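You operate a simulated robot arm through the tools that you are given. There is no shell and no other tool.

You run a simulated robot arm. Do the job below in one go: nothing can be reset, and whatever is moved stays where it is left.

JOB
Tap the swollen divider of the brown nuc home, put the lid on and turn both buttons over it.
Fine: use the mallet with the blue grip and put it back.

It is judged by the outcome, as a careful person would: the job done as asked, and still so three seconds after it is handed in. It fails if anything else is knocked over, pushed out of place, dropped, spilled or broken. Lids that push on must go on centred and level and be pressed home; caps that screw on are set level and turned clockwise until they are tight.

ROBOT AND FRAMES
A 7-joint arm with a fingered hand, fixed in place. Base frame: the origin is at the foot of the arm, x ahead of it, y to its left, z up; the work surface is at about z = 145. Lengths are in mm, angles in rad, forces in N, time in s.
With the tool pointing down near the work surface it reaches from about 100 to 740 mm from the base axis. Its first joint turns from -1.204 to 3.002 rad. Payload 3.4 kg.
The tool frame sits at the grasp point between the pads (the TCP): z along the fingers, y along the line on which they close. The tips reach 39 mm beyond it. Largest opening 180 mm; the body of the gripper starts 111 mm behind the TCP. The gripper is a hand of 3 fingers: y runs from the thumb to the fingers, the wrist lies at [0, 0, -262] in the tool frame, and closing takes about 1.5 s.
Orientation is that of the tool frame in the base frame, as [roll, pitch, yaw] about the fixed x, y, z axes, in that order (R = Rz(yaw) Ry(pitch) Rx(roll)). With the fingers straight down and closing along the base's y, the tool's x points along the base's -x, its y along +y and its z along -z.

CONTROLS
- The arm moves only by the tool jog_arm. Its argument "moves" is a list of rows, each an object (a shift or turn left out is 0, a gripper value left out holds the last) with "translation": the shift along the tool's x, y, z in mm, a list of three; "delta_rot": the turn, a rotation vector about the tool's x, y, z in rad, a list of three. In form: [{"translation": [dx, dy, dz], "delta_rot": [rx, ry, rz]}, ...]. A call has 1 to 20 rows; each row is the pose to reach, as a shift and turn from the pose commanded when the call began, along the tool's axes at that moment. "fingers" is the opening, from 0 (shut) to 1 (fully open), set as the call begins (left out, the last holds). A row lasts 0.2 s, in which the tool goes at most 50 mm and 0.15 rad; a call with a longer step from one row to the next is refused whole, and so is a gripper value outside its range. A pose out of reach is approached as far as the arm can. The call stops where the force on the tool passes 40 N (or 10 N more than at its start, if that is more) or the arm is blocked; 0.2 s more then pass. The fingers move at their own pace (about 72 mm/s each) and stop on an object; they squeeze with about 26 N. The grip force told is the motor's: it shows also when the fingers shut on nothing. Time passes only in rows, and 0.2 s behind the last, so rows that repeat a pose let the fingers close. The reply holds the time, the measured pose of the TCP, the force on the tool along the base axes, the opening and the grip force, in the units named above and with some noise, with the torque about the TCP (base axes, N m) and any sound that the robot's microphone picked up, and new pictures: "pictures" is both (left out), scene, wrist or none.
- Cameras (640 x 400 px; columns grow to the right, rows downward): "scene" is fixed at [51.8, 499.6, 1039]; the picture's right is [-0.94, -0.34, 0.00], its down [-0.11, 0.31, -0.95] and it looks along [0.32, -0.89, -0.33] (base axes); focal length 245 px, centre (320, 200). "wrist" rides on the gripper at [63, -36, -128] in the tool frame; the picture's right is [0.50, 0.87, 0.00], its down [-0.75, 0.44, -0.49] and it looks along [-0.43, 0.25, 0.87] (tool axes); focal length 226 px, centre (320, 200). There is no depth. A picture from a camera that has moved, and an enlarged one, comes with that camera's place and axes in the base frame and with its lens.
- move_column(by): slides the trunk up (or, below 0, down) by that many mm; the arm rides with it, the base frame stays. It gives what a move gives, with no picture.
- move_fingers(finger1, finger2, thumb_bend): sets how far each is bent, from 0 (flat) to 1 (curled in); at 0.3 the hand is open as for a grip, at 0.7 the pads meet at the TCP. One left out holds its place. A second passes; each finger stops where it meets its share of the squeeze, and holds until it gets a number again. A gripper value or a shape takes the hand back. It gives what a move gives, with no picture; readings hold the bend of each and the force on the fingers (four entries, about 0 where the hand has none), thumb and palm.
- grasp_type(shape): the hand has 3 fingers and takes this shape, open, in about a second: jaw (thumb against the fingers, like two jaws); tri (thumb and two fingers); tip (a fingertip pinch); poke (one finger out to press); point (the index stretched); flat (the hand flat); cup (the hand cupped); fist (a fist). The gripper value then closes the fingers along that shape, each until it touches; the sizes above hold for jaw. It gives what a move gives, with no picture.
- inspect(camera, box): a new picture of the part [left, top, right, bottom] of that camera's present view, enlarged. The clock stands still meanwhile.
- finish_job(): hands the job in; it is judged then, once.

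Places have to be worked out from the pictures, the camera data and where the tool is seen. Open the gripper and draw the arm clear of the work before you hand the job in, unless the task says otherwise.

The tools are called as name(argument=value, ...) on one line, values as JSON. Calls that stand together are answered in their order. jog_arm: Moves the arm, as the interface text tells. Its arguments: {"type":"object","properties":{"moves":{"type":"array","items":{"type":"object","properties":{"translation":{"type":"array","items":{"type":"number"}},"delta_rot":{"type":"array","items":{"type":"number"}}}}},"fingers":{"type":"number"},"pictures":{"type":"string","enum":["both","scene","wrist","none"]}},"required":["moves"]} The other tools are called the same way: move_column (by) slides the trunk up or down; grasp_type (shape) gives the hand a shape; move_fingers (finger1, finger2, thumb_bend) moves the fingers one by one; inspect (camera, box) takes an enlarged picture of a part of a camera's view; finish_job () hands the job in.

At the start:

```text
t: 0.0
ee_pos: [448.0, -272.7, 1129.4]
tcp_rot: [3.14, -0.001, 3.139]
wrist_force: [-0.7, 0.8, 0.4]
ft_torque: [0.02, -0.01, 0.0]
gripper_width: 179.9
grasp_force: 0.1
shape: jaw
bend: [0.3, 0.3, 0.3]
finger forces: [0.0, 0.1, 0.0, 0.0, 0.1, 0.0]
trunk travel left (down, up): [-25.0, 517.0]
```

scene: 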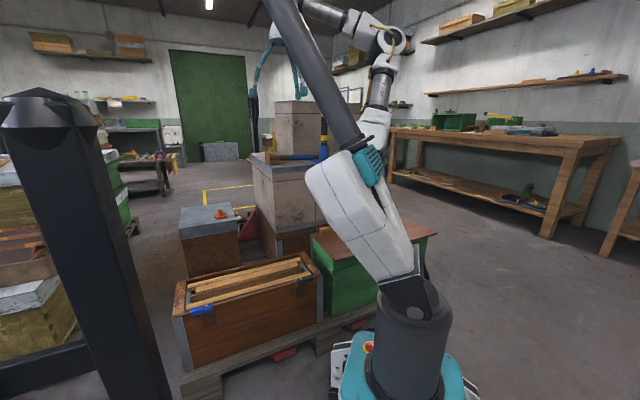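
wrist: 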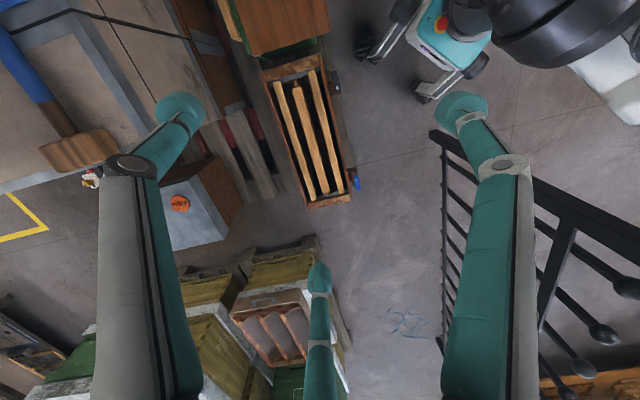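

I start by looking closer at the brown nuc, the mallet and the surroundings in both cameras.

inspect(camera="scene", box=[160, 230, 340, 380])

inspect(camera="scene", box=[160, 90, 350, 230])

inspect(camera="wrist", box=[0, 0, 240, 260])

inspect(camera="wrist", box=[220, 0, 400, 230])

inspect(camera="scene", box=[270, 200, 480, 400])

```text
2.67 times, centred on (250, 305) of scene
camera zoom: at [51.8, 499.6, 1039.0], right [-0.94, -0.34, 0.0], down [-0.11, 0.31, -0.95], along [0.32, -0.89, -0.33], focal length 654 px, centre (507, -80)
```

zoom: 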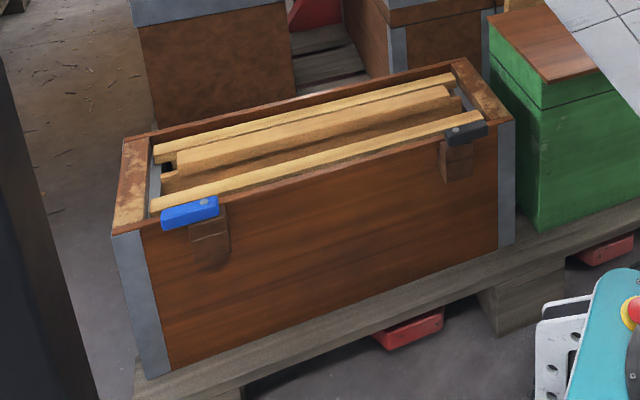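

```text
2.86 times, centred on (255, 160) of scene
camera zoom: at [51.8, 499.6, 1039.0], right [-0.94, -0.34, 0.0], down [-0.11, 0.31, -0.95], along [0.32, -0.89, -0.33], focal length 701 px, centre (506, 314)
```

zoom: 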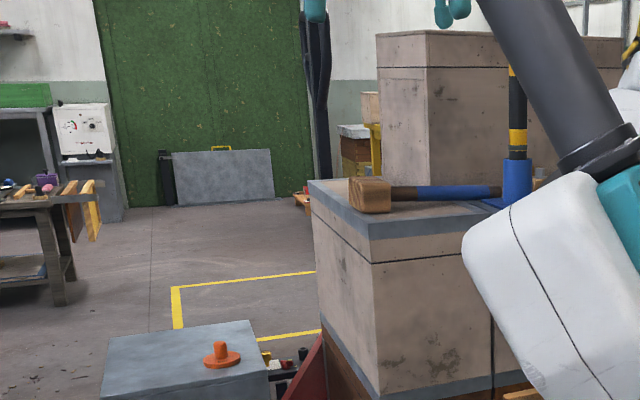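

```text
1.54 times, centred on (120, 130) of wrist
camera zoom: at [385.9, -310.1, 1257.2], right [-0.5, 0.87, 0.0], down [0.75, 0.43, 0.49], along [0.43, 0.25, -0.87], focal length 348 px, centre (628, 308)
```

zoom: 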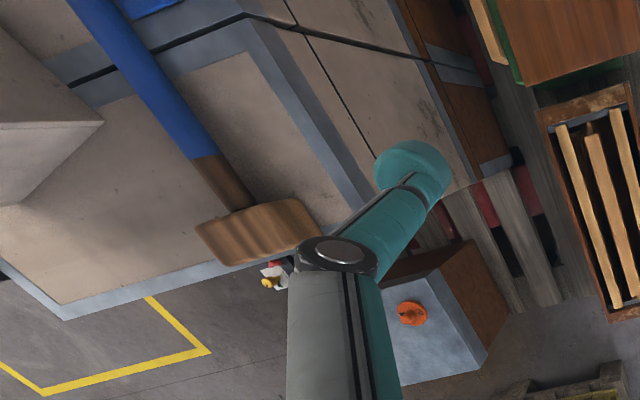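

```text
1.74 times, centred on (310, 115) of wrist
camera zoom: at [385.9, -310.1, 1257.2], right [-0.5, 0.87, 0.0], down [0.75, 0.43, 0.49], along [0.43, 0.25, -0.87], focal length 393 px, centre (337, 348)
```

zoom: 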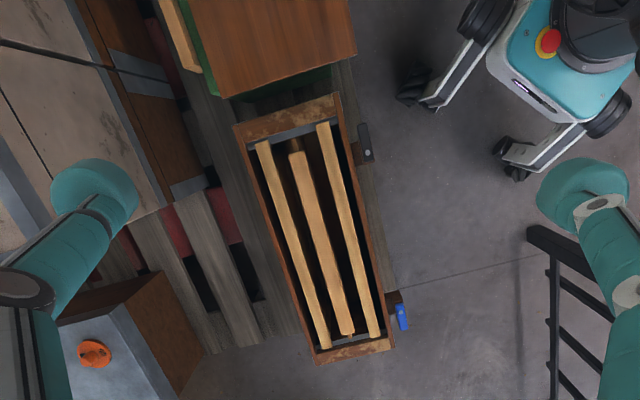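

```text
2.00 times, centred on (375, 300) of scene
camera zoom: at [51.8, 499.6, 1039.0], right [-0.94, -0.34, 0.0], down [-0.11, 0.31, -0.95], along [0.32, -0.89, -0.33], focal length 490 px, centre (210, 0)
```

zoom: 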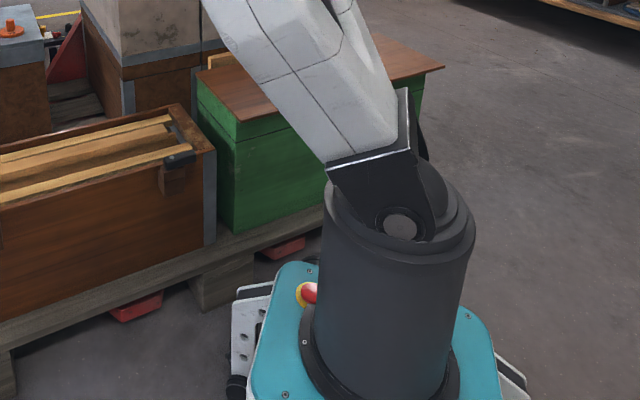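

The brown nuc lies at about (608,-206) with its rim at about z=403, running along the 44° diagonal. The mallet is on the grey-rimmed hive near (723,-637,835), and a brown board lies on the green nuc. I turn the hand about its own axis to see the mallet and the green nuc.

jog_arm(moves=[{"delta_rot": [0, 0, 0.14]}, {"delta_rot": [0, 0, 0.28]}, {"delta_rot": [0, 0, 0.42]}, {"delta_rot": [0, 0, 0.56]}, {"delta_rot": [0, 0, 0.7]}, {"delta_rot": [0, 0, 0.84]}, {"delta_rot": [0, 0, 0.98]}, {"delta_rot": [0, 0, 1.12]}, {"delta_rot": [0, 0, 1.26]}, {"delta_rot": [0, 0, 1.4]}])

```text
t: 2.2
ee_pos: [448.2, -346.1, 1128.8]
tcp_rot: [3.137, -0.005, 1.753]
wrist_force: [0.3, 0.5, -0.4]
ft_torque: [0.0, -0.02, 0.01]
gripper_width: 179.9
grasp_force: 0.0
shape: jaw
bend: [0.3, 0.3, 0.3]
finger forces: [0.0, 0.1, 0.0, 0.1, 0.0, 0.0]
out of reach, approached as far as the arm can: row 9, 10
trunk travel left (down, up): [-25.0, 517.0]
camera wrist: at [400.7, -292.4, 1256.8], right [0.76, 0.65, 0.01], down [0.56, -0.66, 0.49], along [0.32, -0.37, -0.87], focal length 226 px, centre (320, 200)
```

scene: 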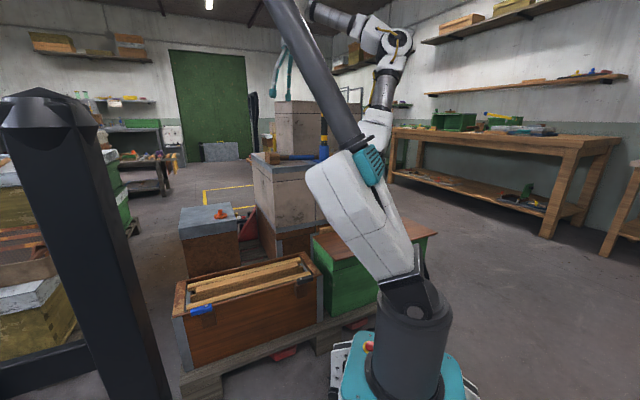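
wrist: 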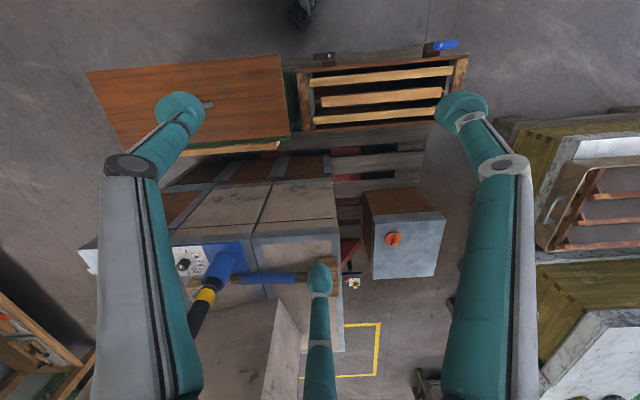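

The view now covers everything. I look closer at the board on the green nuc, the mallet and the thing beside it.

inspect(camera="wrist", box=[70, 30, 310, 180])

inspect(camera="wrist", box=[150, 200, 390, 350])

inspect(camera="wrist", box=[290, 30, 490, 155])

inspect(camera="scene", box=[240, 90, 340, 170])

```text
2.67 times, centred on (190, 105) of wrist
camera zoom: at [400.7, -292.4, 1256.8], right [0.76, 0.65, 0.01], down [0.56, -0.66, 0.49], along [0.32, -0.37, -0.87], focal length 603 px, centre (667, 453)
```

zoom: 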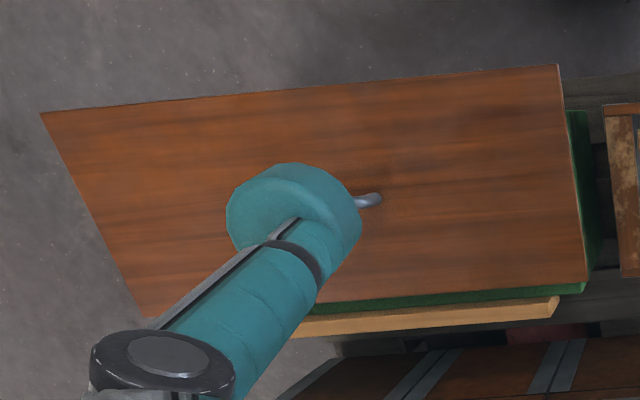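

```text
2.67 times, centred on (270, 275) of wrist
camera zoom: at [400.7, -292.4, 1256.8], right [0.76, 0.65, 0.01], down [0.56, -0.66, 0.49], along [0.32, -0.37, -0.87], focal length 603 px, centre (453, 0)
```

zoom: 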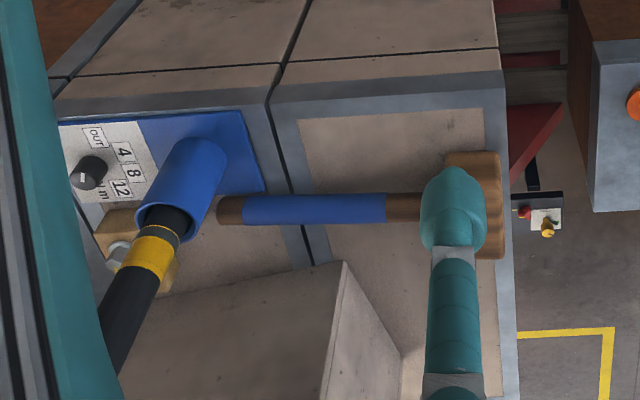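

```text
3.20 times, centred on (390, 92) of wrist
camera zoom: at [400.7, -292.4, 1256.8], right [0.76, 0.65, 0.01], down [0.56, -0.66, 0.49], along [0.32, -0.37, -0.87], focal length 723 px, centre (96, 544)
```

zoom: 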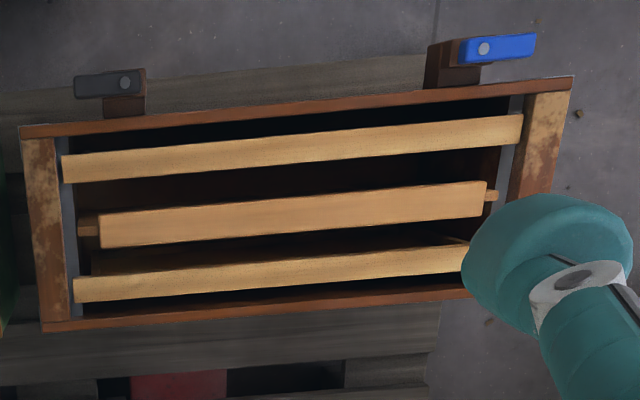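

```text
5.00 times, centred on (290, 130) of scene
camera zoom: at [51.8, 499.6, 1039.0], right [-0.94, -0.34, 0.0], down [-0.11, 0.31, -0.95], along [0.32, -0.89, -0.33], focal length 1226 px, centre (470, 550)
```

zoom: 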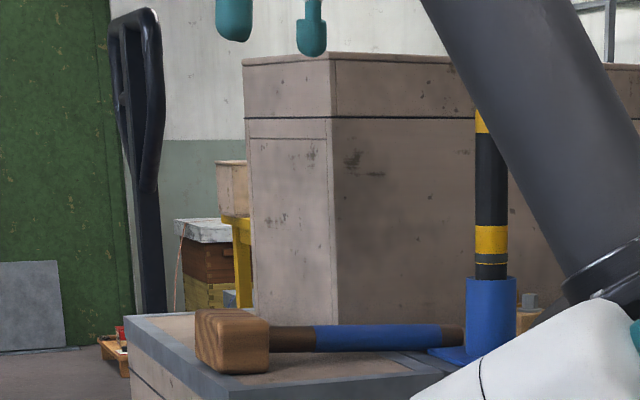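

The brown board with the grey bar handle is the lid for the brown nuc. The mallet lies about 965 mm out, its handle parallel to the nuc and its head at the +x end. I turn the hand the other way so it closes across the handle and check what the arm reaches.

jog_arm(moves=[{"delta_rot": [0, 0, -0.14]}, {"delta_rot": [0, 0, -0.28]}, {"delta_rot": [0, 0, -0.42]}, {"delta_rot": [0, 0, -0.56]}, {"delta_rot": [0, 0, -0.7]}, {"delta_rot": [0, 0, -0.84]}, {"delta_rot": [0, 0, -0.98]}, {"delta_rot": [0, 0, -1.12]}, {"delta_rot": [0, 0, -1.26]}, {"delta_rot": [0, 0, -1.4]}, {"delta_rot": [0, 0, -1.54]}, {"delta_rot": [0, 0, -1.68]}, {"delta_rot": [0, 0, -1.82]}, {"delta_rot": [0, 0, -1.96]}, {"delta_rot": [0, 0, -2.12]}])

```text
refused: row 15 steps farther than a row can; nothing moved
```

The last step was too large, so I repeat the turn with an even step.

jog_arm(moves=[{"delta_rot": [0, 0, -0.14]}, {"delta_rot": [0, 0, -0.28]}, {"delta_rot": [0, 0, -0.42]}, {"delta_rot": [0, 0, -0.56]}, {"delta_rot": [0, 0, -0.7]}, {"delta_rot": [0, 0, -0.84]}, {"delta_rot": [0, 0, -0.98]}, {"delta_rot": [0, 0, -1.12]}, {"delta_rot": [0, 0, -1.26]}, {"delta_rot": [0, 0, -1.4]}, {"delta_rot": [0, 0, -1.54]}, {"delta_rot": [0, 0, -1.68]}, {"delta_rot": [0, 0, -1.82]}, {"delta_rot": [0, 0, -1.96]}, {"delta_rot": [0, 0, -2.1]}])

```text
t: 5.4
ee_pos: [447.0, -342.4, 1128.6]
tcp_rot: [-3.139, 0.002, -2.44]
wrist_force: [-0.6, -0.1, -0.2]
ft_torque: [0.0, -0.01, -0.01]
gripper_width: 179.9
grasp_force: 0.0
shape: jaw
bend: [0.3, 0.3, 0.3]
finger forces: [0.0, 0.0, 0.1, 0.0, 0.1, 0.1]
trunk travel left (down, up): [-25.0, 517.0]
camera wrist: at [422.0, -410.4, 1258.1], right [-0.94, 0.34, 0.0], down [0.29, 0.82, 0.49], along [0.17, 0.46, -0.87], focal length 226 px, centre (320, 200)
```

scene: 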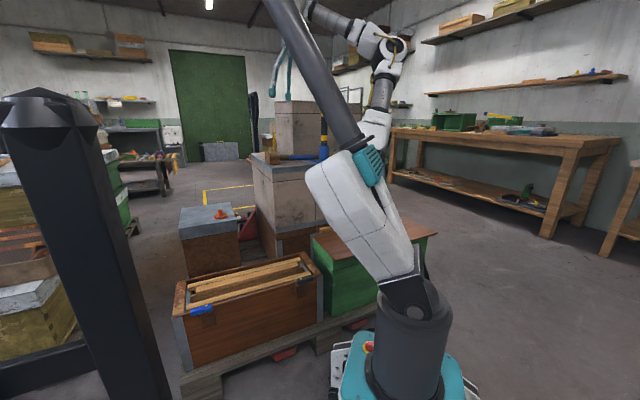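
wrist: 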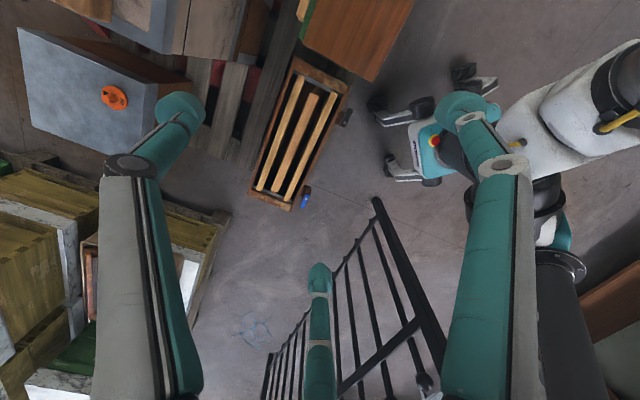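

The hand is now at yaw -2.44, closing across the handle direction. I tilt it outward and move to a hover short of the mallet to get a close view of it.

jog_arm(moves=[{"translation": [14.5, -33, 16], "delta_rot": [0.1, 0, 0]}, {"translation": [29, -66, 32], "delta_rot": [0.2, 0, 0]}, {"translation": [43.5, -100, 48], "delta_rot": [0.3, 0, 0]}, {"translation": [58, -133, 64], "delta_rot": [0.4, 0, 0]}, {"translation": [72.5, -166, 80], "delta_rot": [0.5, 0, 0]}, {"translation": [87, -199, 96], "delta_rot": [0.6, 0, 0]}, {"translation": [101.5, -232, 112], "delta_rot": [0.7, 0, 0]}, {"translation": [116, -266, 128], "delta_rot": [0.785, 0, 0]}])

```text
t: 7.2
ee_pos: [530.1, -622.3, 1000.3]
tcp_rot: [-2.352, 0.002, -2.441]
wrist_force: [0.5, 0.1, 0.5]
ft_torque: [-0.02, -0.02, 0.02]
gripper_width: 179.7
grasp_force: 0.0
shape: jaw
bend: [0.3, 0.3, 0.3]
finger forces: [0.1, 0.1, 0.1, 0.0, 0.0, 0.0]
trunk travel left (down, up): [-25.0, 517.0]
camera wrist: at [440.1, -612.5, 1116.1], right [-0.77, 0.15, -0.62], down [0.15, 0.99, 0.04], along [0.61, -0.06, -0.79], focal length 226 px, centre (320, 200)
```

scene: 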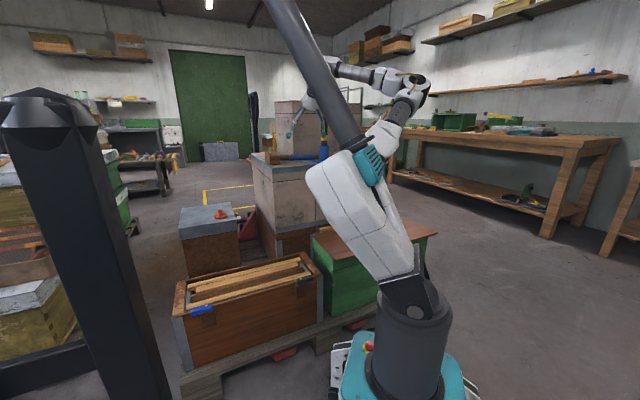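
wrist: 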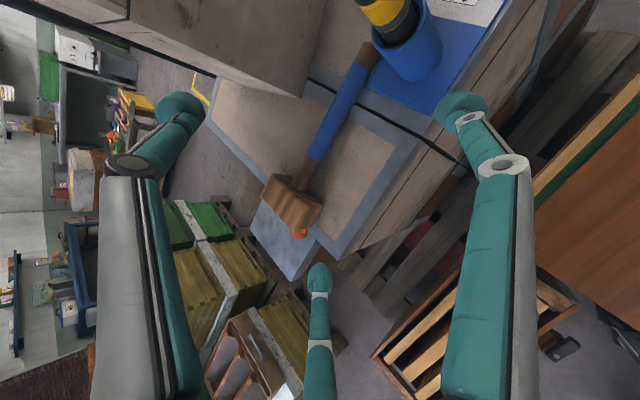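

Reached without trouble at 45° tilt. I look closely at the mallet from here.

inspect(camera="wrist", box=[200, 0, 520, 200])

inspect(camera="wrist", box=[230, 100, 390, 260])

```text
2.00 times, centred on (360, 100) of wrist
camera zoom: at [440.1, -612.5, 1116.1], right [-0.77, 0.15, -0.62], down [0.15, 0.99, 0.04], along [0.61, -0.06, -0.79], focal length 452 px, centre (240, 400)
```

zoom: 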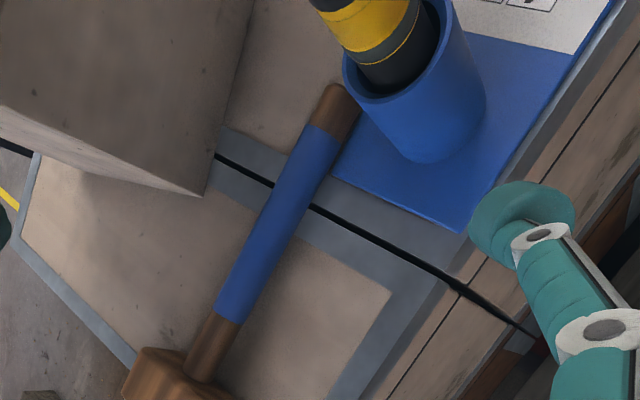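

```text
2.50 times, centred on (310, 180) of wrist
camera zoom: at [440.1, -612.5, 1116.1], right [-0.77, 0.15, -0.62], down [0.15, 0.99, 0.04], along [0.61, -0.06, -0.79], focal length 565 px, centre (345, 250)
```

zoom: 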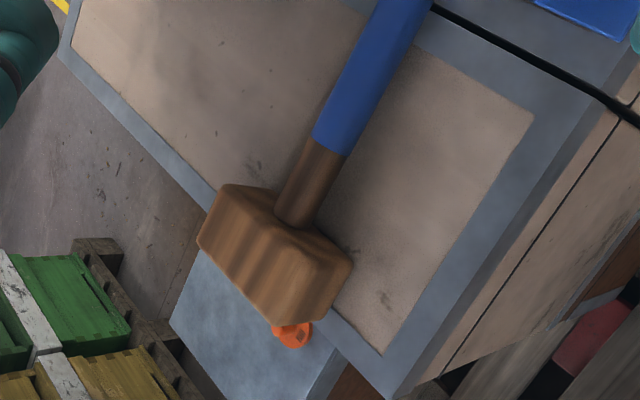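

Triangulating from two views puts the blue grip between (563,-815) and (670,-711) with its axis at z≈814, along 44°. I move to a nearer hover 110 mm back from the grasp point (632,-749), tilting a little less and trimming the yaw.

jog_arm(moves=[{"translation": [2, -1, 35], "delta_rot": [-0.046, -0.0125, -0.0125]}, {"translation": [4, -2, 70], "delta_rot": [-0.0925, -0.025, -0.025]}, {"translation": [6, -3, 105], "delta_rot": [-0.139, -0.0375, -0.0375]}, {"translation": [8, -4, 138], "delta_rot": [-0.185, -0.05, -0.05]}])

```text
t: 8.2
ee_pos: [589.7, -703.8, 904.5]
tcp_rot: [-2.54, 0.006, -2.371]
wrist_force: [0.0, -0.5, 0.6]
ft_torque: [0.07, 0.0, -0.02]
gripper_width: 179.7
grasp_force: 0.0
shape: jaw
bend: [0.3, 0.3, 0.3]
finger forces: [0.1, 0.1, 0.1, 0.0, 0.0, 0.0]
trunk travel left (down, up): [-25.0, 517.0]
camera wrist: at [514.2, -717.2, 1031.4], right [-0.85, 0.17, -0.49], down [0.1, 0.98, 0.17], along [0.51, 0.09, -0.85], focal length 226 px, centre (320, 200)
```

scene: 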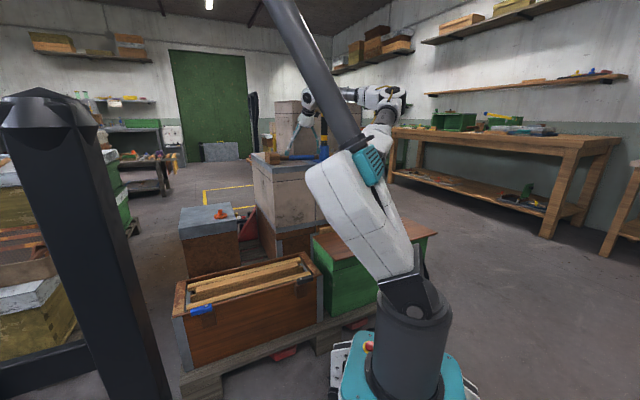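
wrist: 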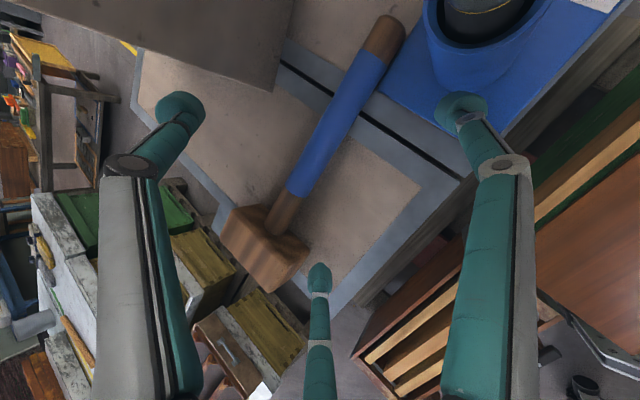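

The hover is good and the mallet is squarely in view. I part-close the fingers here in free air to see how they travel before descending.

jog_arm(moves=[{"translation": [0, 0, 0]}, {"translation": [0, 0, 0]}, {"translation": [0, 0, 0]}, {"translation": [0, 0, 0]}, {"translation": [0, 0, 0]}], fingers=0.35, pictures="wrist")

inspect(camera="scene", box=[250, 70, 420, 175])

```text
t: 9.4
ee_pos: [588.8, -702.6, 907.5]
tcp_rot: [-2.537, 0.009, -2.374]
wrist_force: [0.3, 0.0, 0.4]
ft_torque: [-0.01, 0.01, -0.01]
gripper_width: 63.6
grasp_force: 0.0
shape: jaw
bend: [0.72, 0.72, 0.74]
finger forces: [0.1, 0.1, 0.0, 0.1, 0.1, 0.0]
trunk travel left (down, up): [-25.0, 517.0]
camera wrist: at [513.4, -716.1, 1033.0], right [-0.85, 0.17, -0.5], down [0.1, 0.98, 0.16], along [0.51, 0.09, -0.85], focal length 226 px, centre (320, 200)
```

wrist: 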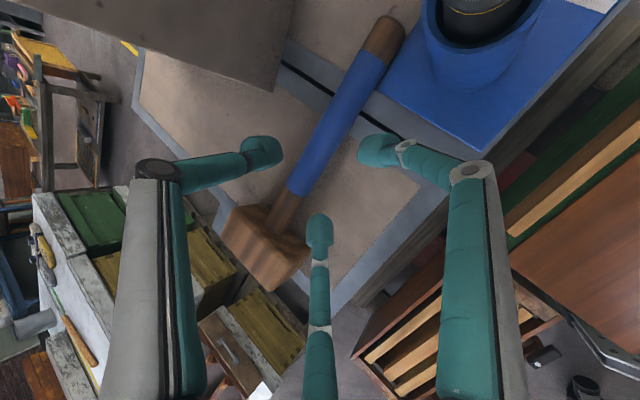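

```text
3.76 times, centred on (335, 122) of scene
camera zoom: at [51.8, 499.6, 1039.0], right [-0.94, -0.34, 0.0], down [-0.11, 0.31, -0.95], along [0.32, -0.89, -0.33], focal length 923 px, centre (264, 492)
```

zoom: 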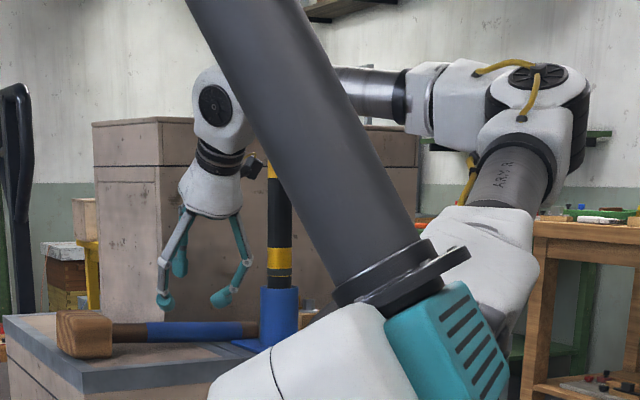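

The fingers close radially like a three-jaw chuck. I check the "tri" shape as well, here in free air, to choose the better grip for a rod.

grasp_type(shape="tri")

inspect(camera="wrist", box=[0, 0, 640, 400])

```text
t: 10.3
ee_pos: [589.0, -702.9, 908.4]
tcp_rot: [-2.538, 0.006, -2.372]
wrist_force: [0.2, -0.4, -0.9]
ft_torque: [0.03, -0.01, 0.0]
gripper_width: 179.6
grasp_force: 0.0
shape: tri
bend: [0.3, 0.3, 0.3]
finger forces: [0.0, 0.0, 0.1, 0.1, 0.0, 0.0]
trunk travel left (down, up): [-25.0, 517.0]
```

```text
1.00 times, centred on (320, 200) of wrist (not enlarged: the box is as wide or as high as the picture)
camera zoom: at [513.4, -716.1, 1033.0], right [-0.85, 0.17, -0.5], down [0.1, 0.98, 0.16], along [0.51, 0.09, -0.85], focal length 226 px, centre (320, 200)
```

zoom: 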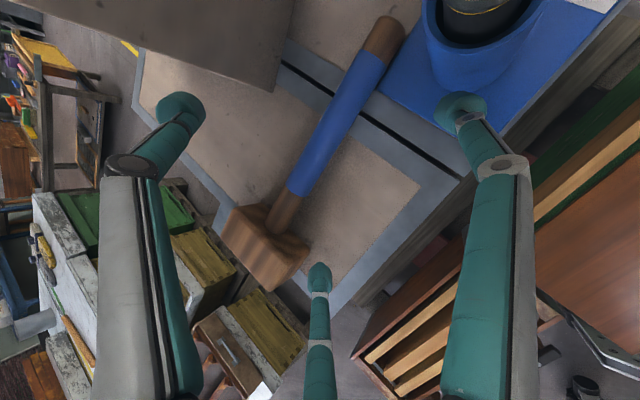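

"tri" looks identical, so I go back to jaw. I part-close and come down along the tool axis to about 35 mm short of the handle axis.

grasp_type(shape="jaw")

jog_arm(moves=[{"translation": [0, 0, 0]}, {"translation": [0, 0, 0]}, {"translation": [0, 0, 0]}, {"translation": [0, 0, 0]}, {"translation": [0, 0, 20]}, {"translation": [1, 1, 40]}, {"translation": [1, 2, 60]}, {"translation": [1, 2, 76]}], fingers=0.42)

inspect(camera="scene", box=[250, 90, 370, 175])

```text
t: 11.2
ee_pos: [588.6, -702.8, 907.6]
tcp_rot: [-2.539, 0.006, -2.374]
wrist_force: [0.4, 0.1, -0.1]
ft_torque: [0.01, -0.02, 0.0]
gripper_width: 180.1
grasp_force: 0.0
shape: jaw
bend: [0.3, 0.3, 0.3]
finger forces: [0.0, 0.0, 0.1, 0.0, 0.0, 0.0]
trunk travel left (down, up): [-25.0, 517.0]
```

```text
t: 13.0
ee_pos: [617.8, -731.4, 844.6]
tcp_rot: [-2.537, 0.008, -2.373]
wrist_force: [0.2, 0.8, -0.4]
ft_torque: [0.04, -0.02, -0.04]
gripper_width: 76.3
grasp_force: 0.2
shape: jaw
bend: [0.71, 0.71, 0.73]
finger forces: [0.0, 0.0, 0.0, 0.0, 0.0, 0.1]
trunk travel left (down, up): [-25.0, 517.0]
camera wrist: at [541.8, -746.5, 969.7], right [-0.85, 0.17, -0.5], down [0.1, 0.98, 0.16], along [0.51, 0.09, -0.85], focal length 226 px, centre (320, 200)
```

scene: 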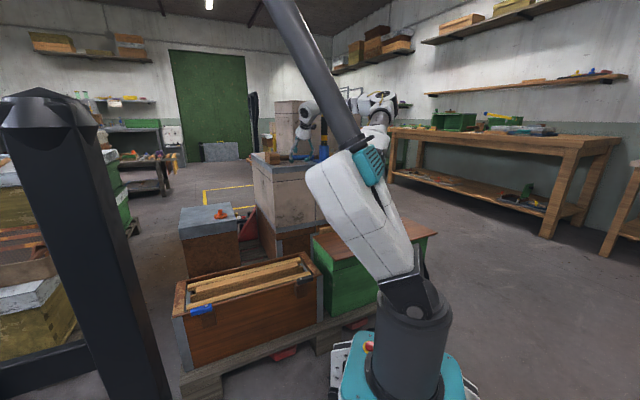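
wrist: 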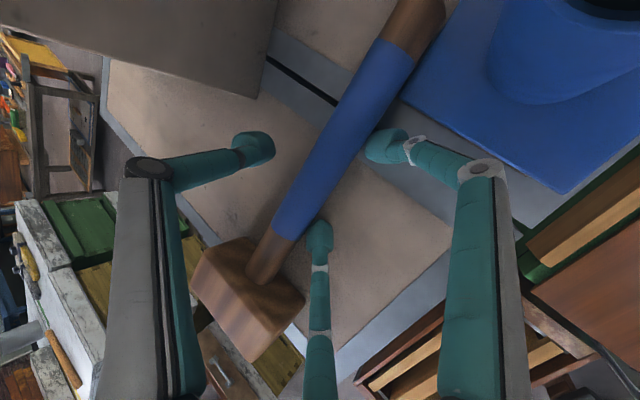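

```text
4.71 times, centred on (310, 132) of scene
camera zoom: at [51.8, 499.6, 1039.0], right [-0.94, -0.34, 0.0], down [-0.11, 0.31, -0.95], along [0.32, -0.89, -0.33], focal length 1154 px, centre (367, 518)
```

zoom: 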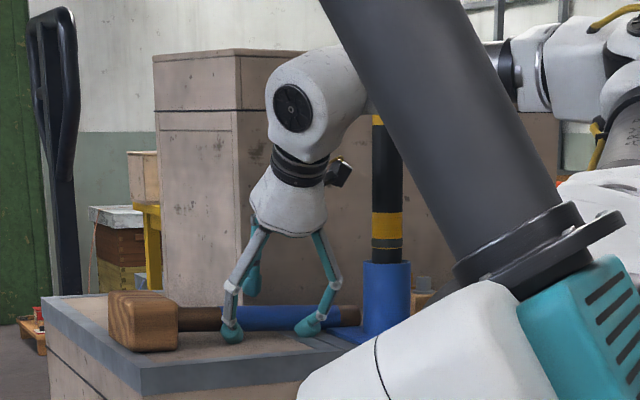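

The projection shows the handle line running right through the tool axis, centred between thumb and fingers. I narrow the fingers slightly, then creep about 10 mm deeper, watching the force for contact with the hive top.

jog_arm(moves=[{"translation": [0, 0, 0]}, {"translation": [0, 2, 0]}, {"translation": [0, 4, 2]}, {"translation": [0, 4, 5]}, {"translation": [0, 4, 8]}], fingers=0.33, pictures="wrist")

inspect(camera="scene", box=[260, 120, 340, 175])

```text
t: 14.2
ee_pos: [616.9, -732.3, 838.7]
tcp_rot: [-2.534, 0.007, -2.373]
wrist_force: [-1.6, 0.7, 5.0]
ft_torque: [0.0, 0.08, -0.01]
gripper_width: 59.1
grasp_force: 0.0
shape: jaw
bend: [0.72, 0.72, 0.74]
finger forces: [3.6, 2.3, 0.1, 0.1, 0.1, 0.0]
trunk travel left (down, up): [-25.0, 517.0]
camera wrist: at [541.9, -746.2, 963.4], right [-0.85, 0.17, -0.5], down [0.1, 0.98, 0.16], along [0.52, 0.09, -0.85], focal length 226 px, centre (320, 200)
```

wrist: 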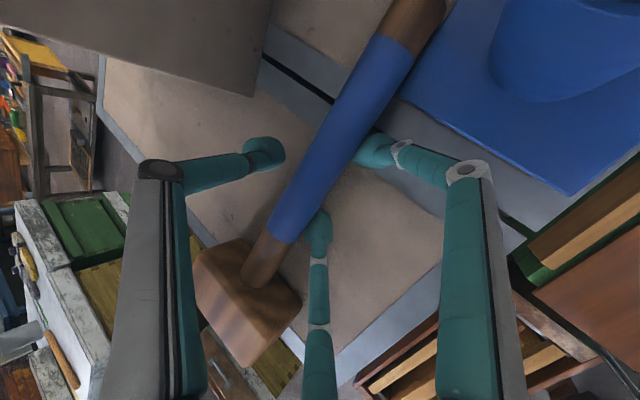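

```text
7.27 times, centred on (300, 148) of scene
camera zoom: at [51.8, 499.6, 1039.0], right [-0.94, -0.34, 0.0], down [-0.11, 0.31, -0.95], along [0.32, -0.89, -0.33], focal length 1784 px, centre (466, 582)
```

zoom: 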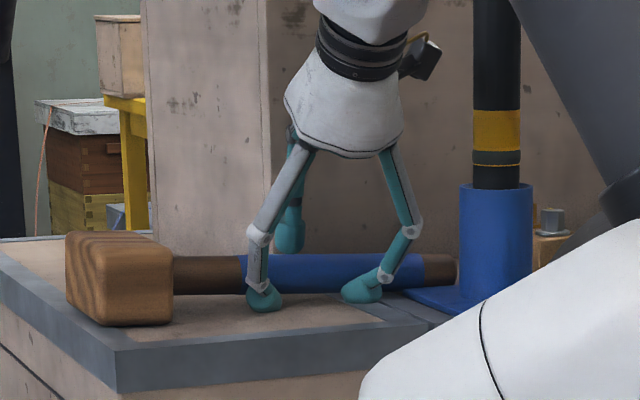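

The two fingertips have just touched the hive top (about 5 N), with the handle between thumb and fingers. I back off 2 mm and close the hand on the grip.

jog_arm(moves=[{"translation": [0, 0, -3]}, {"translation": [0, 0, -3]}, {"translation": [0, 0, -3]}, {"translation": [0, 0, -3]}, {"translation": [0, 0, -3]}, {"translation": [0, 0, -3]}], fingers=0.0, pictures="wrist")

inspect(camera="scene", box=[260, 120, 340, 175])

```text
t: 15.6
ee_pos: [615.7, -731.1, 838.6]
tcp_rot: [-2.538, 0.006, -2.376]
wrist_force: [1.5, -2.0, 1.5]
ft_torque: [-0.22, -0.19, -0.01]
gripper_width: 23.4
grasp_force: 26.1
shape: jaw
bend: [0.73, 0.73, 0.71]
finger forces: [16.2, 16.2, 0.0, 0.1, 31.5, 0.0]
trunk travel left (down, up): [-25.0, 517.0]
camera wrist: at [541.5, -746.2, 963.4], right [-0.85, 0.17, -0.5], down [0.1, 0.98, 0.16], along [0.51, 0.09, -0.85], focal length 226 px, centre (320, 200)
```

wrist: 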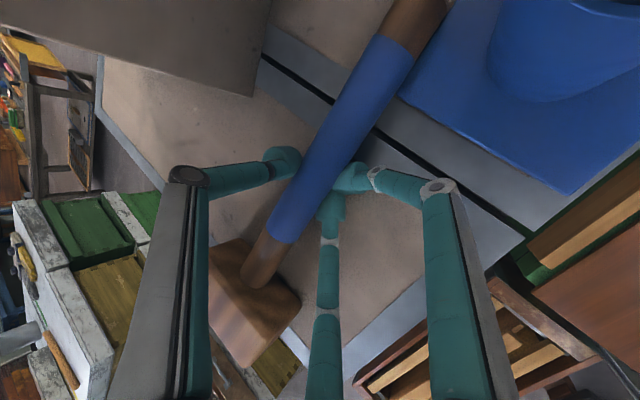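

```text
7.27 times, centred on (300, 148) of scene
camera zoom: at [51.8, 499.6, 1039.0], right [-0.94, -0.34, 0.0], down [-0.11, 0.31, -0.95], along [0.32, -0.89, -0.33], focal length 1784 px, centre (466, 582)
```

zoom: 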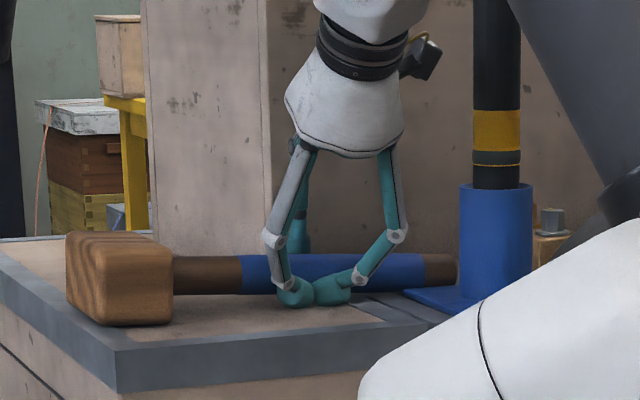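

The grip closed firmly (thumb 31 N, fingers 16 N each). I lift slowly by 15 mm straight up and check whether the mallet stays level in the grip.

jog_arm(moves=[{"translation": [0, -2, -3]}, {"translation": [0, -4, -6]}, {"translation": [0, -6.3, -9.2]}, {"translation": [0, -8.5, -12.3]}, {"translation": [0, -8.5, -12.3]}], pictures="wrist")

inspect(camera="scene", box=[260, 120, 340, 175])

```text
t: 16.8
ee_pos: [616.1, -732.7, 852.3]
tcp_rot: [-2.538, 0.008, -2.374]
wrist_force: [0.9, 0.7, -1.3]
ft_torque: [-0.1, 0.06, 0.08]
gripper_width: 22.4
grasp_force: 25.7
shape: jaw
bend: [0.73, 0.73, 0.7]
finger forces: [18.4, 17.4, 0.0, 0.1, 30.3, 0.0]
trunk travel left (down, up): [-25.0, 517.0]
camera wrist: at [540.5, -746.6, 978.0], right [-0.85, 0.17, -0.49], down [0.1, 0.98, 0.16], along [0.51, 0.09, -0.85], focal length 226 px, centre (320, 200)
```

wrist: 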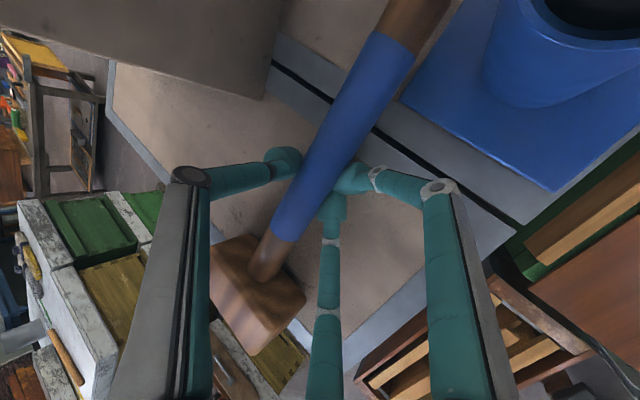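

```text
7.27 times, centred on (300, 148) of scene
camera zoom: at [51.8, 499.6, 1039.0], right [-0.94, -0.34, 0.0], down [-0.11, 0.31, -0.95], along [0.32, -0.89, -0.33], focal length 1784 px, centre (466, 582)
```

zoom: 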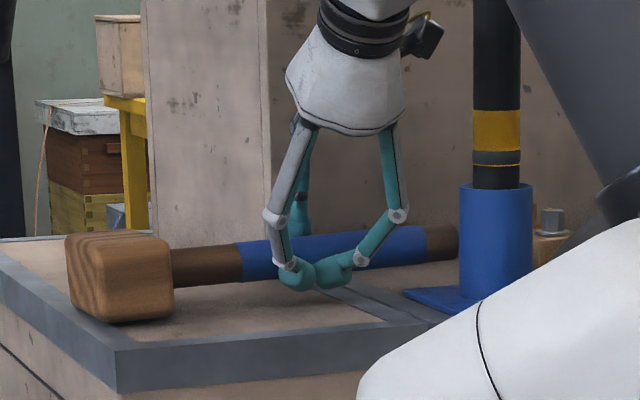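

The head stays down and the mallet swivels in the grip, so I am holding too far from its balance point. I lower it back and open only slightly. Then I slide along the handle towards the head.

jog_arm(moves=[{"translation": [0, 3, 4]}, {"translation": [0, 6, 8.5]}, {"translation": [0, 8, 11.5]}, {"translation": [0, 8, 11.5]}], pictures="none")

jog_arm(moves=[{"translation": [0, 0, 0]}, {"translation": [0, 0, 0]}, {"translation": [0, 0, 0]}, {"translation": [0, 0, 0]}], fingers=0.24, pictures="wrist")

inspect(camera="scene", box=[260, 120, 340, 175])

```text
t: 17.8
ee_pos: [616.5, -732.2, 839.0]
tcp_rot: [-2.537, 0.006, -2.374]
wrist_force: [0.1, -1.4, 1.1]
ft_torque: [-0.17, -0.16, -0.05]
gripper_width: 22.5
grasp_force: 26.8
shape: jaw
bend: [0.73, 0.73, 0.71]
finger forces: [17.7, 16.9, 0.1, 0.0, 31.1, 0.1]
trunk travel left (down, up): [-25.0, 517.0]
```

```text
t: 18.8
ee_pos: [618.0, -732.0, 838.8]
tcp_rot: [-2.537, 0.007, -2.37]
wrist_force: [-0.6, 1.2, -1.4]
ft_torque: [0.03, 0.02, 0.0]
gripper_width: 42.7
grasp_force: 0.2
shape: jaw
bend: [0.72, 0.72, 0.74]
finger forces: [0.3, 0.3, 0.0, 0.1, 0.0, 0.0]
trunk travel left (down, up): [-25.0, 517.0]
camera wrist: at [541.9, -746.7, 964.4], right [-0.85, 0.17, -0.5], down [0.1, 0.98, 0.16], along [0.51, 0.09, -0.85], focal length 226 px, centre (320, 200)
```

wrist: 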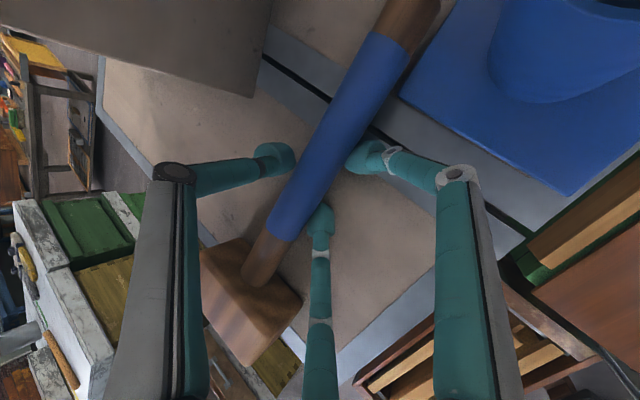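

```text
7.27 times, centred on (300, 148) of scene
camera zoom: at [51.8, 499.6, 1039.0], right [-0.94, -0.34, 0.0], down [-0.11, 0.31, -0.95], along [0.32, -0.89, -0.33], focal length 1784 px, centre (466, 582)
```

zoom: 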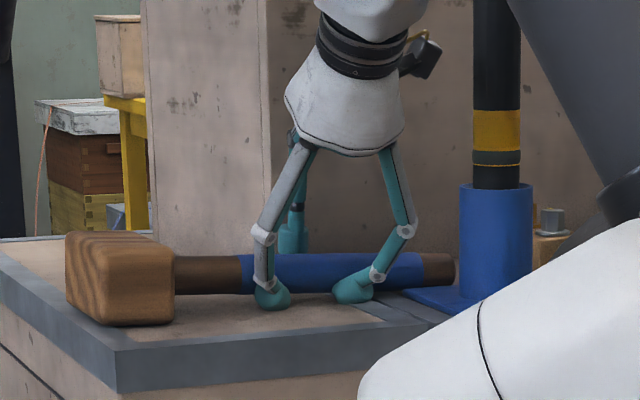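

The mallet went back exactly to where it lay. I slide the hand 56 mm along the handle towards the head and close again.

jog_arm(moves=[{"translation": [-14, 0, 0]}, {"translation": [-28, 0, 0]}, {"translation": [-42, 0, 0]}, {"translation": [-56, 0, 0]}, {"translation": [-56, 0, 0]}], pictures="wrist")

inspect(camera="scene", box=[260, 120, 340, 175])

```text
t: 20.0
ee_pos: [657.0, -694.8, 838.7]
tcp_rot: [-2.537, 0.007, -2.374]
wrist_force: [-0.5, -0.4, -0.3]
ft_torque: [0.02, 0.0, -0.03]
gripper_width: 43.1
grasp_force: 0.1
shape: jaw
bend: [0.72, 0.72, 0.74]
finger forces: [0.3, 0.3, 0.1, 0.0, 0.0, 0.0]
trunk travel left (down, up): [-25.0, 517.0]
camera wrist: at [582.5, -708.8, 964.5], right [-0.85, 0.17, -0.5], down [0.1, 0.98, 0.16], along [0.51, 0.09, -0.85], focal length 226 px, centre (320, 200)
```

wrist: 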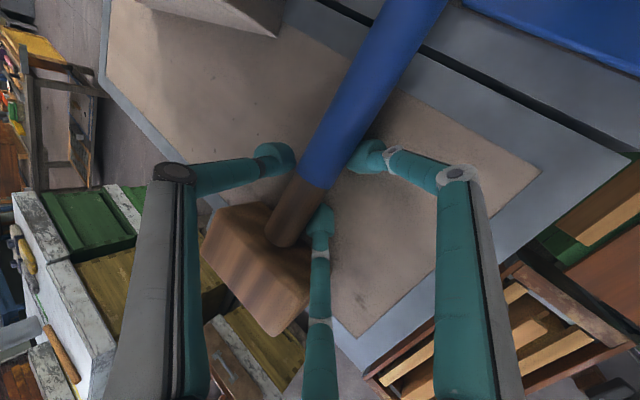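

```text
7.27 times, centred on (300, 148) of scene
camera zoom: at [51.8, 499.6, 1039.0], right [-0.94, -0.34, 0.0], down [-0.11, 0.31, -0.95], along [0.32, -0.89, -0.33], focal length 1784 px, centre (466, 582)
```

zoom: 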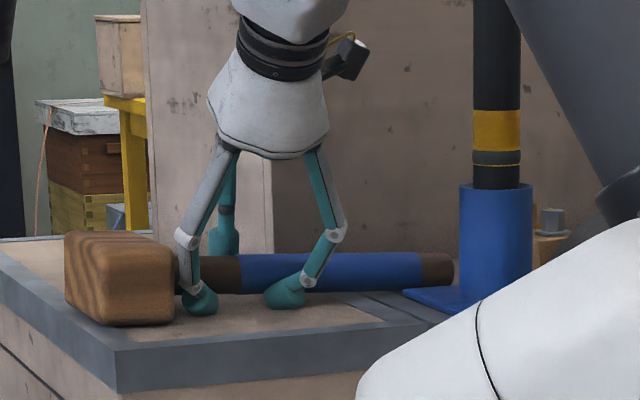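

The fingers are now just beside the head. I close the hand and lift slightly to test the balance.

jog_arm(moves=[{"translation": [0, 0, 0]}, {"translation": [0, 0, 0]}, {"translation": [0, 0, 0]}, {"translation": [0, 0, 0]}, {"translation": [0, 0, 0]}, {"translation": [0, 0, 0]}, {"translation": [0, 0, 0]}], fingers=0.0, pictures="none")

jog_arm(moves=[{"translation": [0, -2, -3]}, {"translation": [0, -4, -6]}, {"translation": [0, -6.3, -9.2]}, {"translation": [0, -8.5, -12.3]}, {"translation": [0, -8.5, -12.3]}], pictures="wrist")

inspect(camera="scene", box=[260, 120, 340, 175])

```text
t: 21.6
ee_pos: [656.9, -695.6, 838.4]
tcp_rot: [-2.537, 0.007, -2.374]
wrist_force: [0.8, -0.5, -0.5]
ft_torque: [-0.03, -0.06, 0.01]
gripper_width: 23.7
grasp_force: 26.0
shape: jaw
bend: [0.73, 0.72, 0.73]
finger forces: [18.6, 18.6, 0.1, 0.0, 25.8, 0.1]
trunk travel left (down, up): [-25.0, 517.0]
```

```text
t: 22.8
ee_pos: [656.9, -694.7, 854.2]
tcp_rot: [-2.537, 0.008, -2.373]
wrist_force: [-0.6, 1.0, -3.5]
ft_torque: [-0.02, 0.09, 0.01]
gripper_width: 23.2
grasp_force: 26.1
shape: jaw
bend: [0.73, 0.72, 0.72]
finger forces: [20.0, 21.4, 0.1, 0.0, 26.5, 0.0]
trunk travel left (down, up): [-25.0, 517.0]
camera wrist: at [581.8, -708.4, 979.4], right [-0.85, 0.17, -0.49], down [0.1, 0.98, 0.16], along [0.51, 0.09, -0.85], focal length 226 px, centre (320, 200)
```

wrist: 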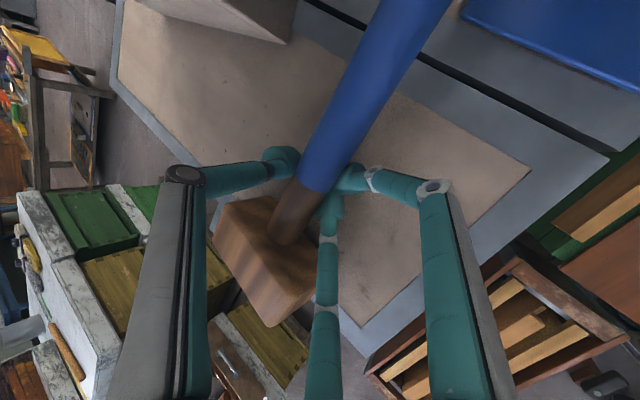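

```text
7.27 times, centred on (300, 148) of scene
camera zoom: at [51.8, 499.6, 1039.0], right [-0.94, -0.34, 0.0], down [-0.11, 0.31, -0.95], along [0.32, -0.89, -0.33], focal length 1784 px, centre (466, 582)
```

zoom: 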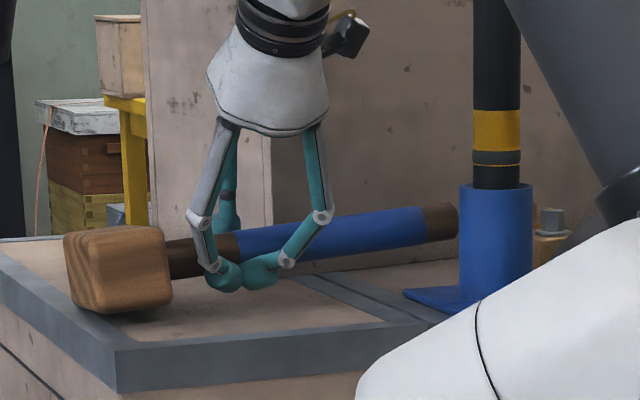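

It still swivels because the fingertips bunch together under the handle. I put it down again, move 25 mm back from the head and open to a wider finger spacing. I will then hold the two fingers apart and close only the thumb.

jog_arm(moves=[{"translation": [0, 3, 4]}, {"translation": [0, 6, 8.5]}, {"translation": [0, 8, 11.5]}, {"translation": [0, 8.5, 12]}], pictures="none")

jog_arm(moves=[{"translation": [0, 0, 0]}, {"translation": [0, 0, 0]}, {"translation": [0, 0, 0]}, {"translation": [0, 0, 0]}, {"translation": [12, 0, 0]}, {"translation": [26, 0, 0]}, {"translation": [26, 0, 0]}], fingers=0.24, pictures="none")

jog_arm(moves=[{"translation": [0, 0, -4]}, {"translation": [0, 0, -4]}, {"translation": [0, 0, -4]}, {"translation": [0, 0, -4]}, {"translation": [0, 0, -4]}], fingers=0.42, pictures="wrist")

inspect(camera="scene", box=[260, 120, 340, 175])

```text
t: 23.8
ee_pos: [657.1, -694.4, 839.4]
tcp_rot: [-2.537, 0.006, -2.374]
wrist_force: [-1.9, -0.8, 0.0]
ft_torque: [-0.09, -0.12, -0.08]
gripper_width: 23.3
grasp_force: 26.5
shape: jaw
bend: [0.73, 0.72, 0.73]
finger forces: [21.7, 20.7, 0.0, 0.0, 24.7, 0.0]
trunk travel left (down, up): [-25.0, 517.0]
```

```text
t: 25.4
ee_pos: [638.7, -712.2, 839.5]
tcp_rot: [-2.538, 0.006, -2.374]
wrist_force: [-0.5, 0.5, 0.7]
ft_torque: [-0.02, 0.01, 0.0]
gripper_width: 43.4
grasp_force: 0.1
shape: jaw
bend: [0.72, 0.72, 0.74]
finger forces: [0.0, 0.2, 0.0, 0.0, 0.1, 0.1]
trunk travel left (down, up): [-25.0, 517.0]
```

```text
t: 26.6
ee_pos: [637.0, -709.8, 842.2]
tcp_rot: [-2.537, 0.007, -2.374]
wrist_force: [-0.1, -0.3, -0.5]
ft_torque: [-0.02, -0.01, 0.01]
gripper_width: 75.3
grasp_force: 0.0
shape: jaw
bend: [0.72, 0.72, 0.74]
finger forces: [0.0, 0.0, 0.0, 0.1, 0.0, 0.0]
trunk travel left (down, up): [-25.0, 517.0]
camera wrist: at [561.8, -723.8, 968.0], right [-0.85, 0.17, -0.5], down [0.1, 0.98, 0.16], along [0.51, 0.09, -0.85], focal length 226 px, centre (320, 200)
```

wrist: 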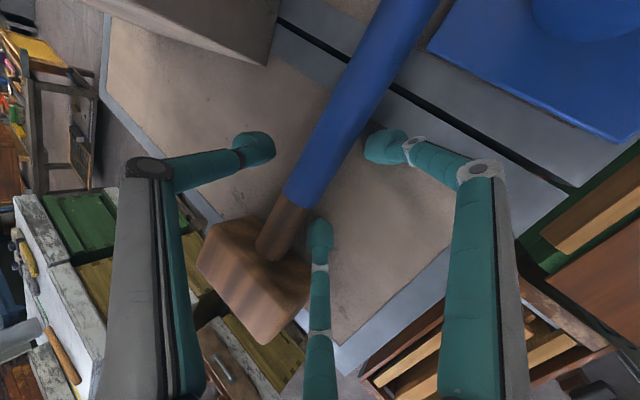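

```text
7.27 times, centred on (300, 148) of scene
camera zoom: at [51.8, 499.6, 1039.0], right [-0.94, -0.34, 0.0], down [-0.11, 0.31, -0.95], along [0.32, -0.89, -0.33], focal length 1784 px, centre (466, 582)
```

zoom: 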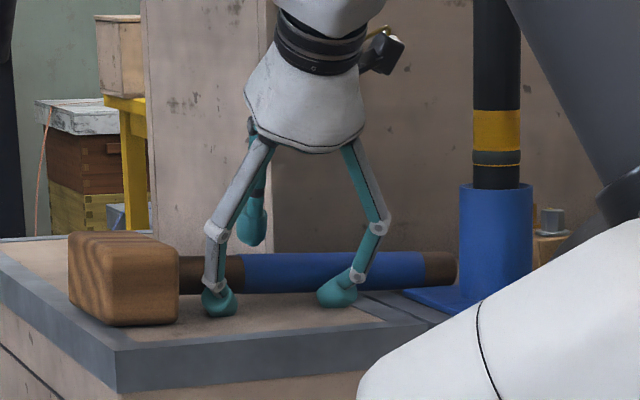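

The two fingers now straddle the handle about 80 mm apart. I nudge them up against the handle and then close only the thumb.

jog_arm(moves=[{"translation": [0, -1.5, 1.5]}, {"translation": [0, -3, 3]}, {"translation": [0, -3, 3]}], pictures="none")

move_fingers(thumb_bend=1.0)

inspect(camera="wrist", box=[100, 0, 560, 360])

inspect(camera="scene", box=[260, 120, 340, 175])

```text
t: 27.4
ee_pos: [639.7, -712.6, 841.2]
tcp_rot: [-2.539, 0.007, -2.373]
wrist_force: [0.4, 0.7, 1.2]
ft_torque: [-0.02, 0.01, -0.01]
gripper_width: 75.1
grasp_force: 0.1
shape: jaw
bend: [0.72, 0.72, 0.74]
finger forces: [0.8, 0.0, 0.0, 0.0, 0.0, 0.0]
trunk travel left (down, up): [-25.0, 517.0]
```

```text
t: 28.4
ee_pos: [639.2, -712.4, 844.5]
tcp_rot: [-2.533, 0.007, -2.371]
wrist_force: [5.6, -4.6, 14.3]
ft_torque: [-0.05, -0.16, 0.17]
gripper_width: 38.1
grasp_force: 16.1
shape: fingers
bend: [0.71, 0.72, 0.82]
finger forces: [3.4, 9.8, 0.0, 0.0, 19.0, 0.0]
trunk travel left (down, up): [-25.0, 517.0]
```

```text
1.11 times, centred on (330, 180) of wrist
camera zoom: at [564.0, -726.3, 969.4], right [-0.85, 0.17, -0.5], down [0.1, 0.98, 0.16], along [0.52, 0.09, -0.85], focal length 251 px, centre (309, 222)
```

zoom: 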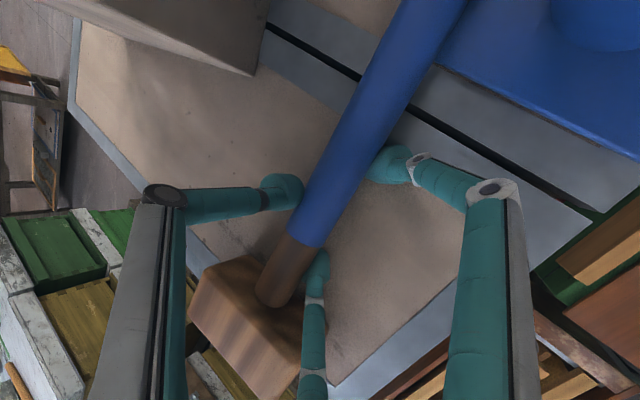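

```text
7.27 times, centred on (300, 148) of scene
camera zoom: at [51.8, 499.6, 1039.0], right [-0.94, -0.34, 0.0], down [-0.11, 0.31, -0.95], along [0.32, -0.89, -0.33], focal length 1784 px, centre (466, 582)
```

zoom: 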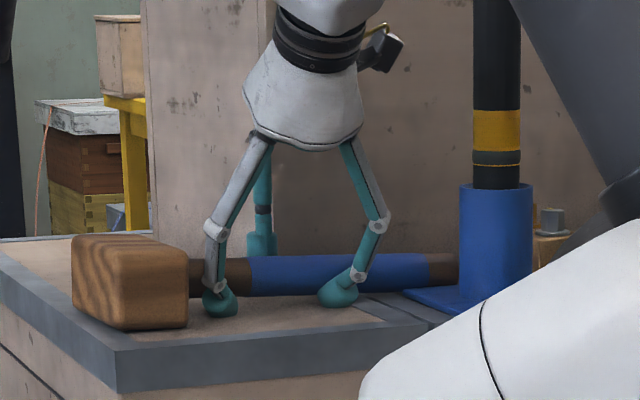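

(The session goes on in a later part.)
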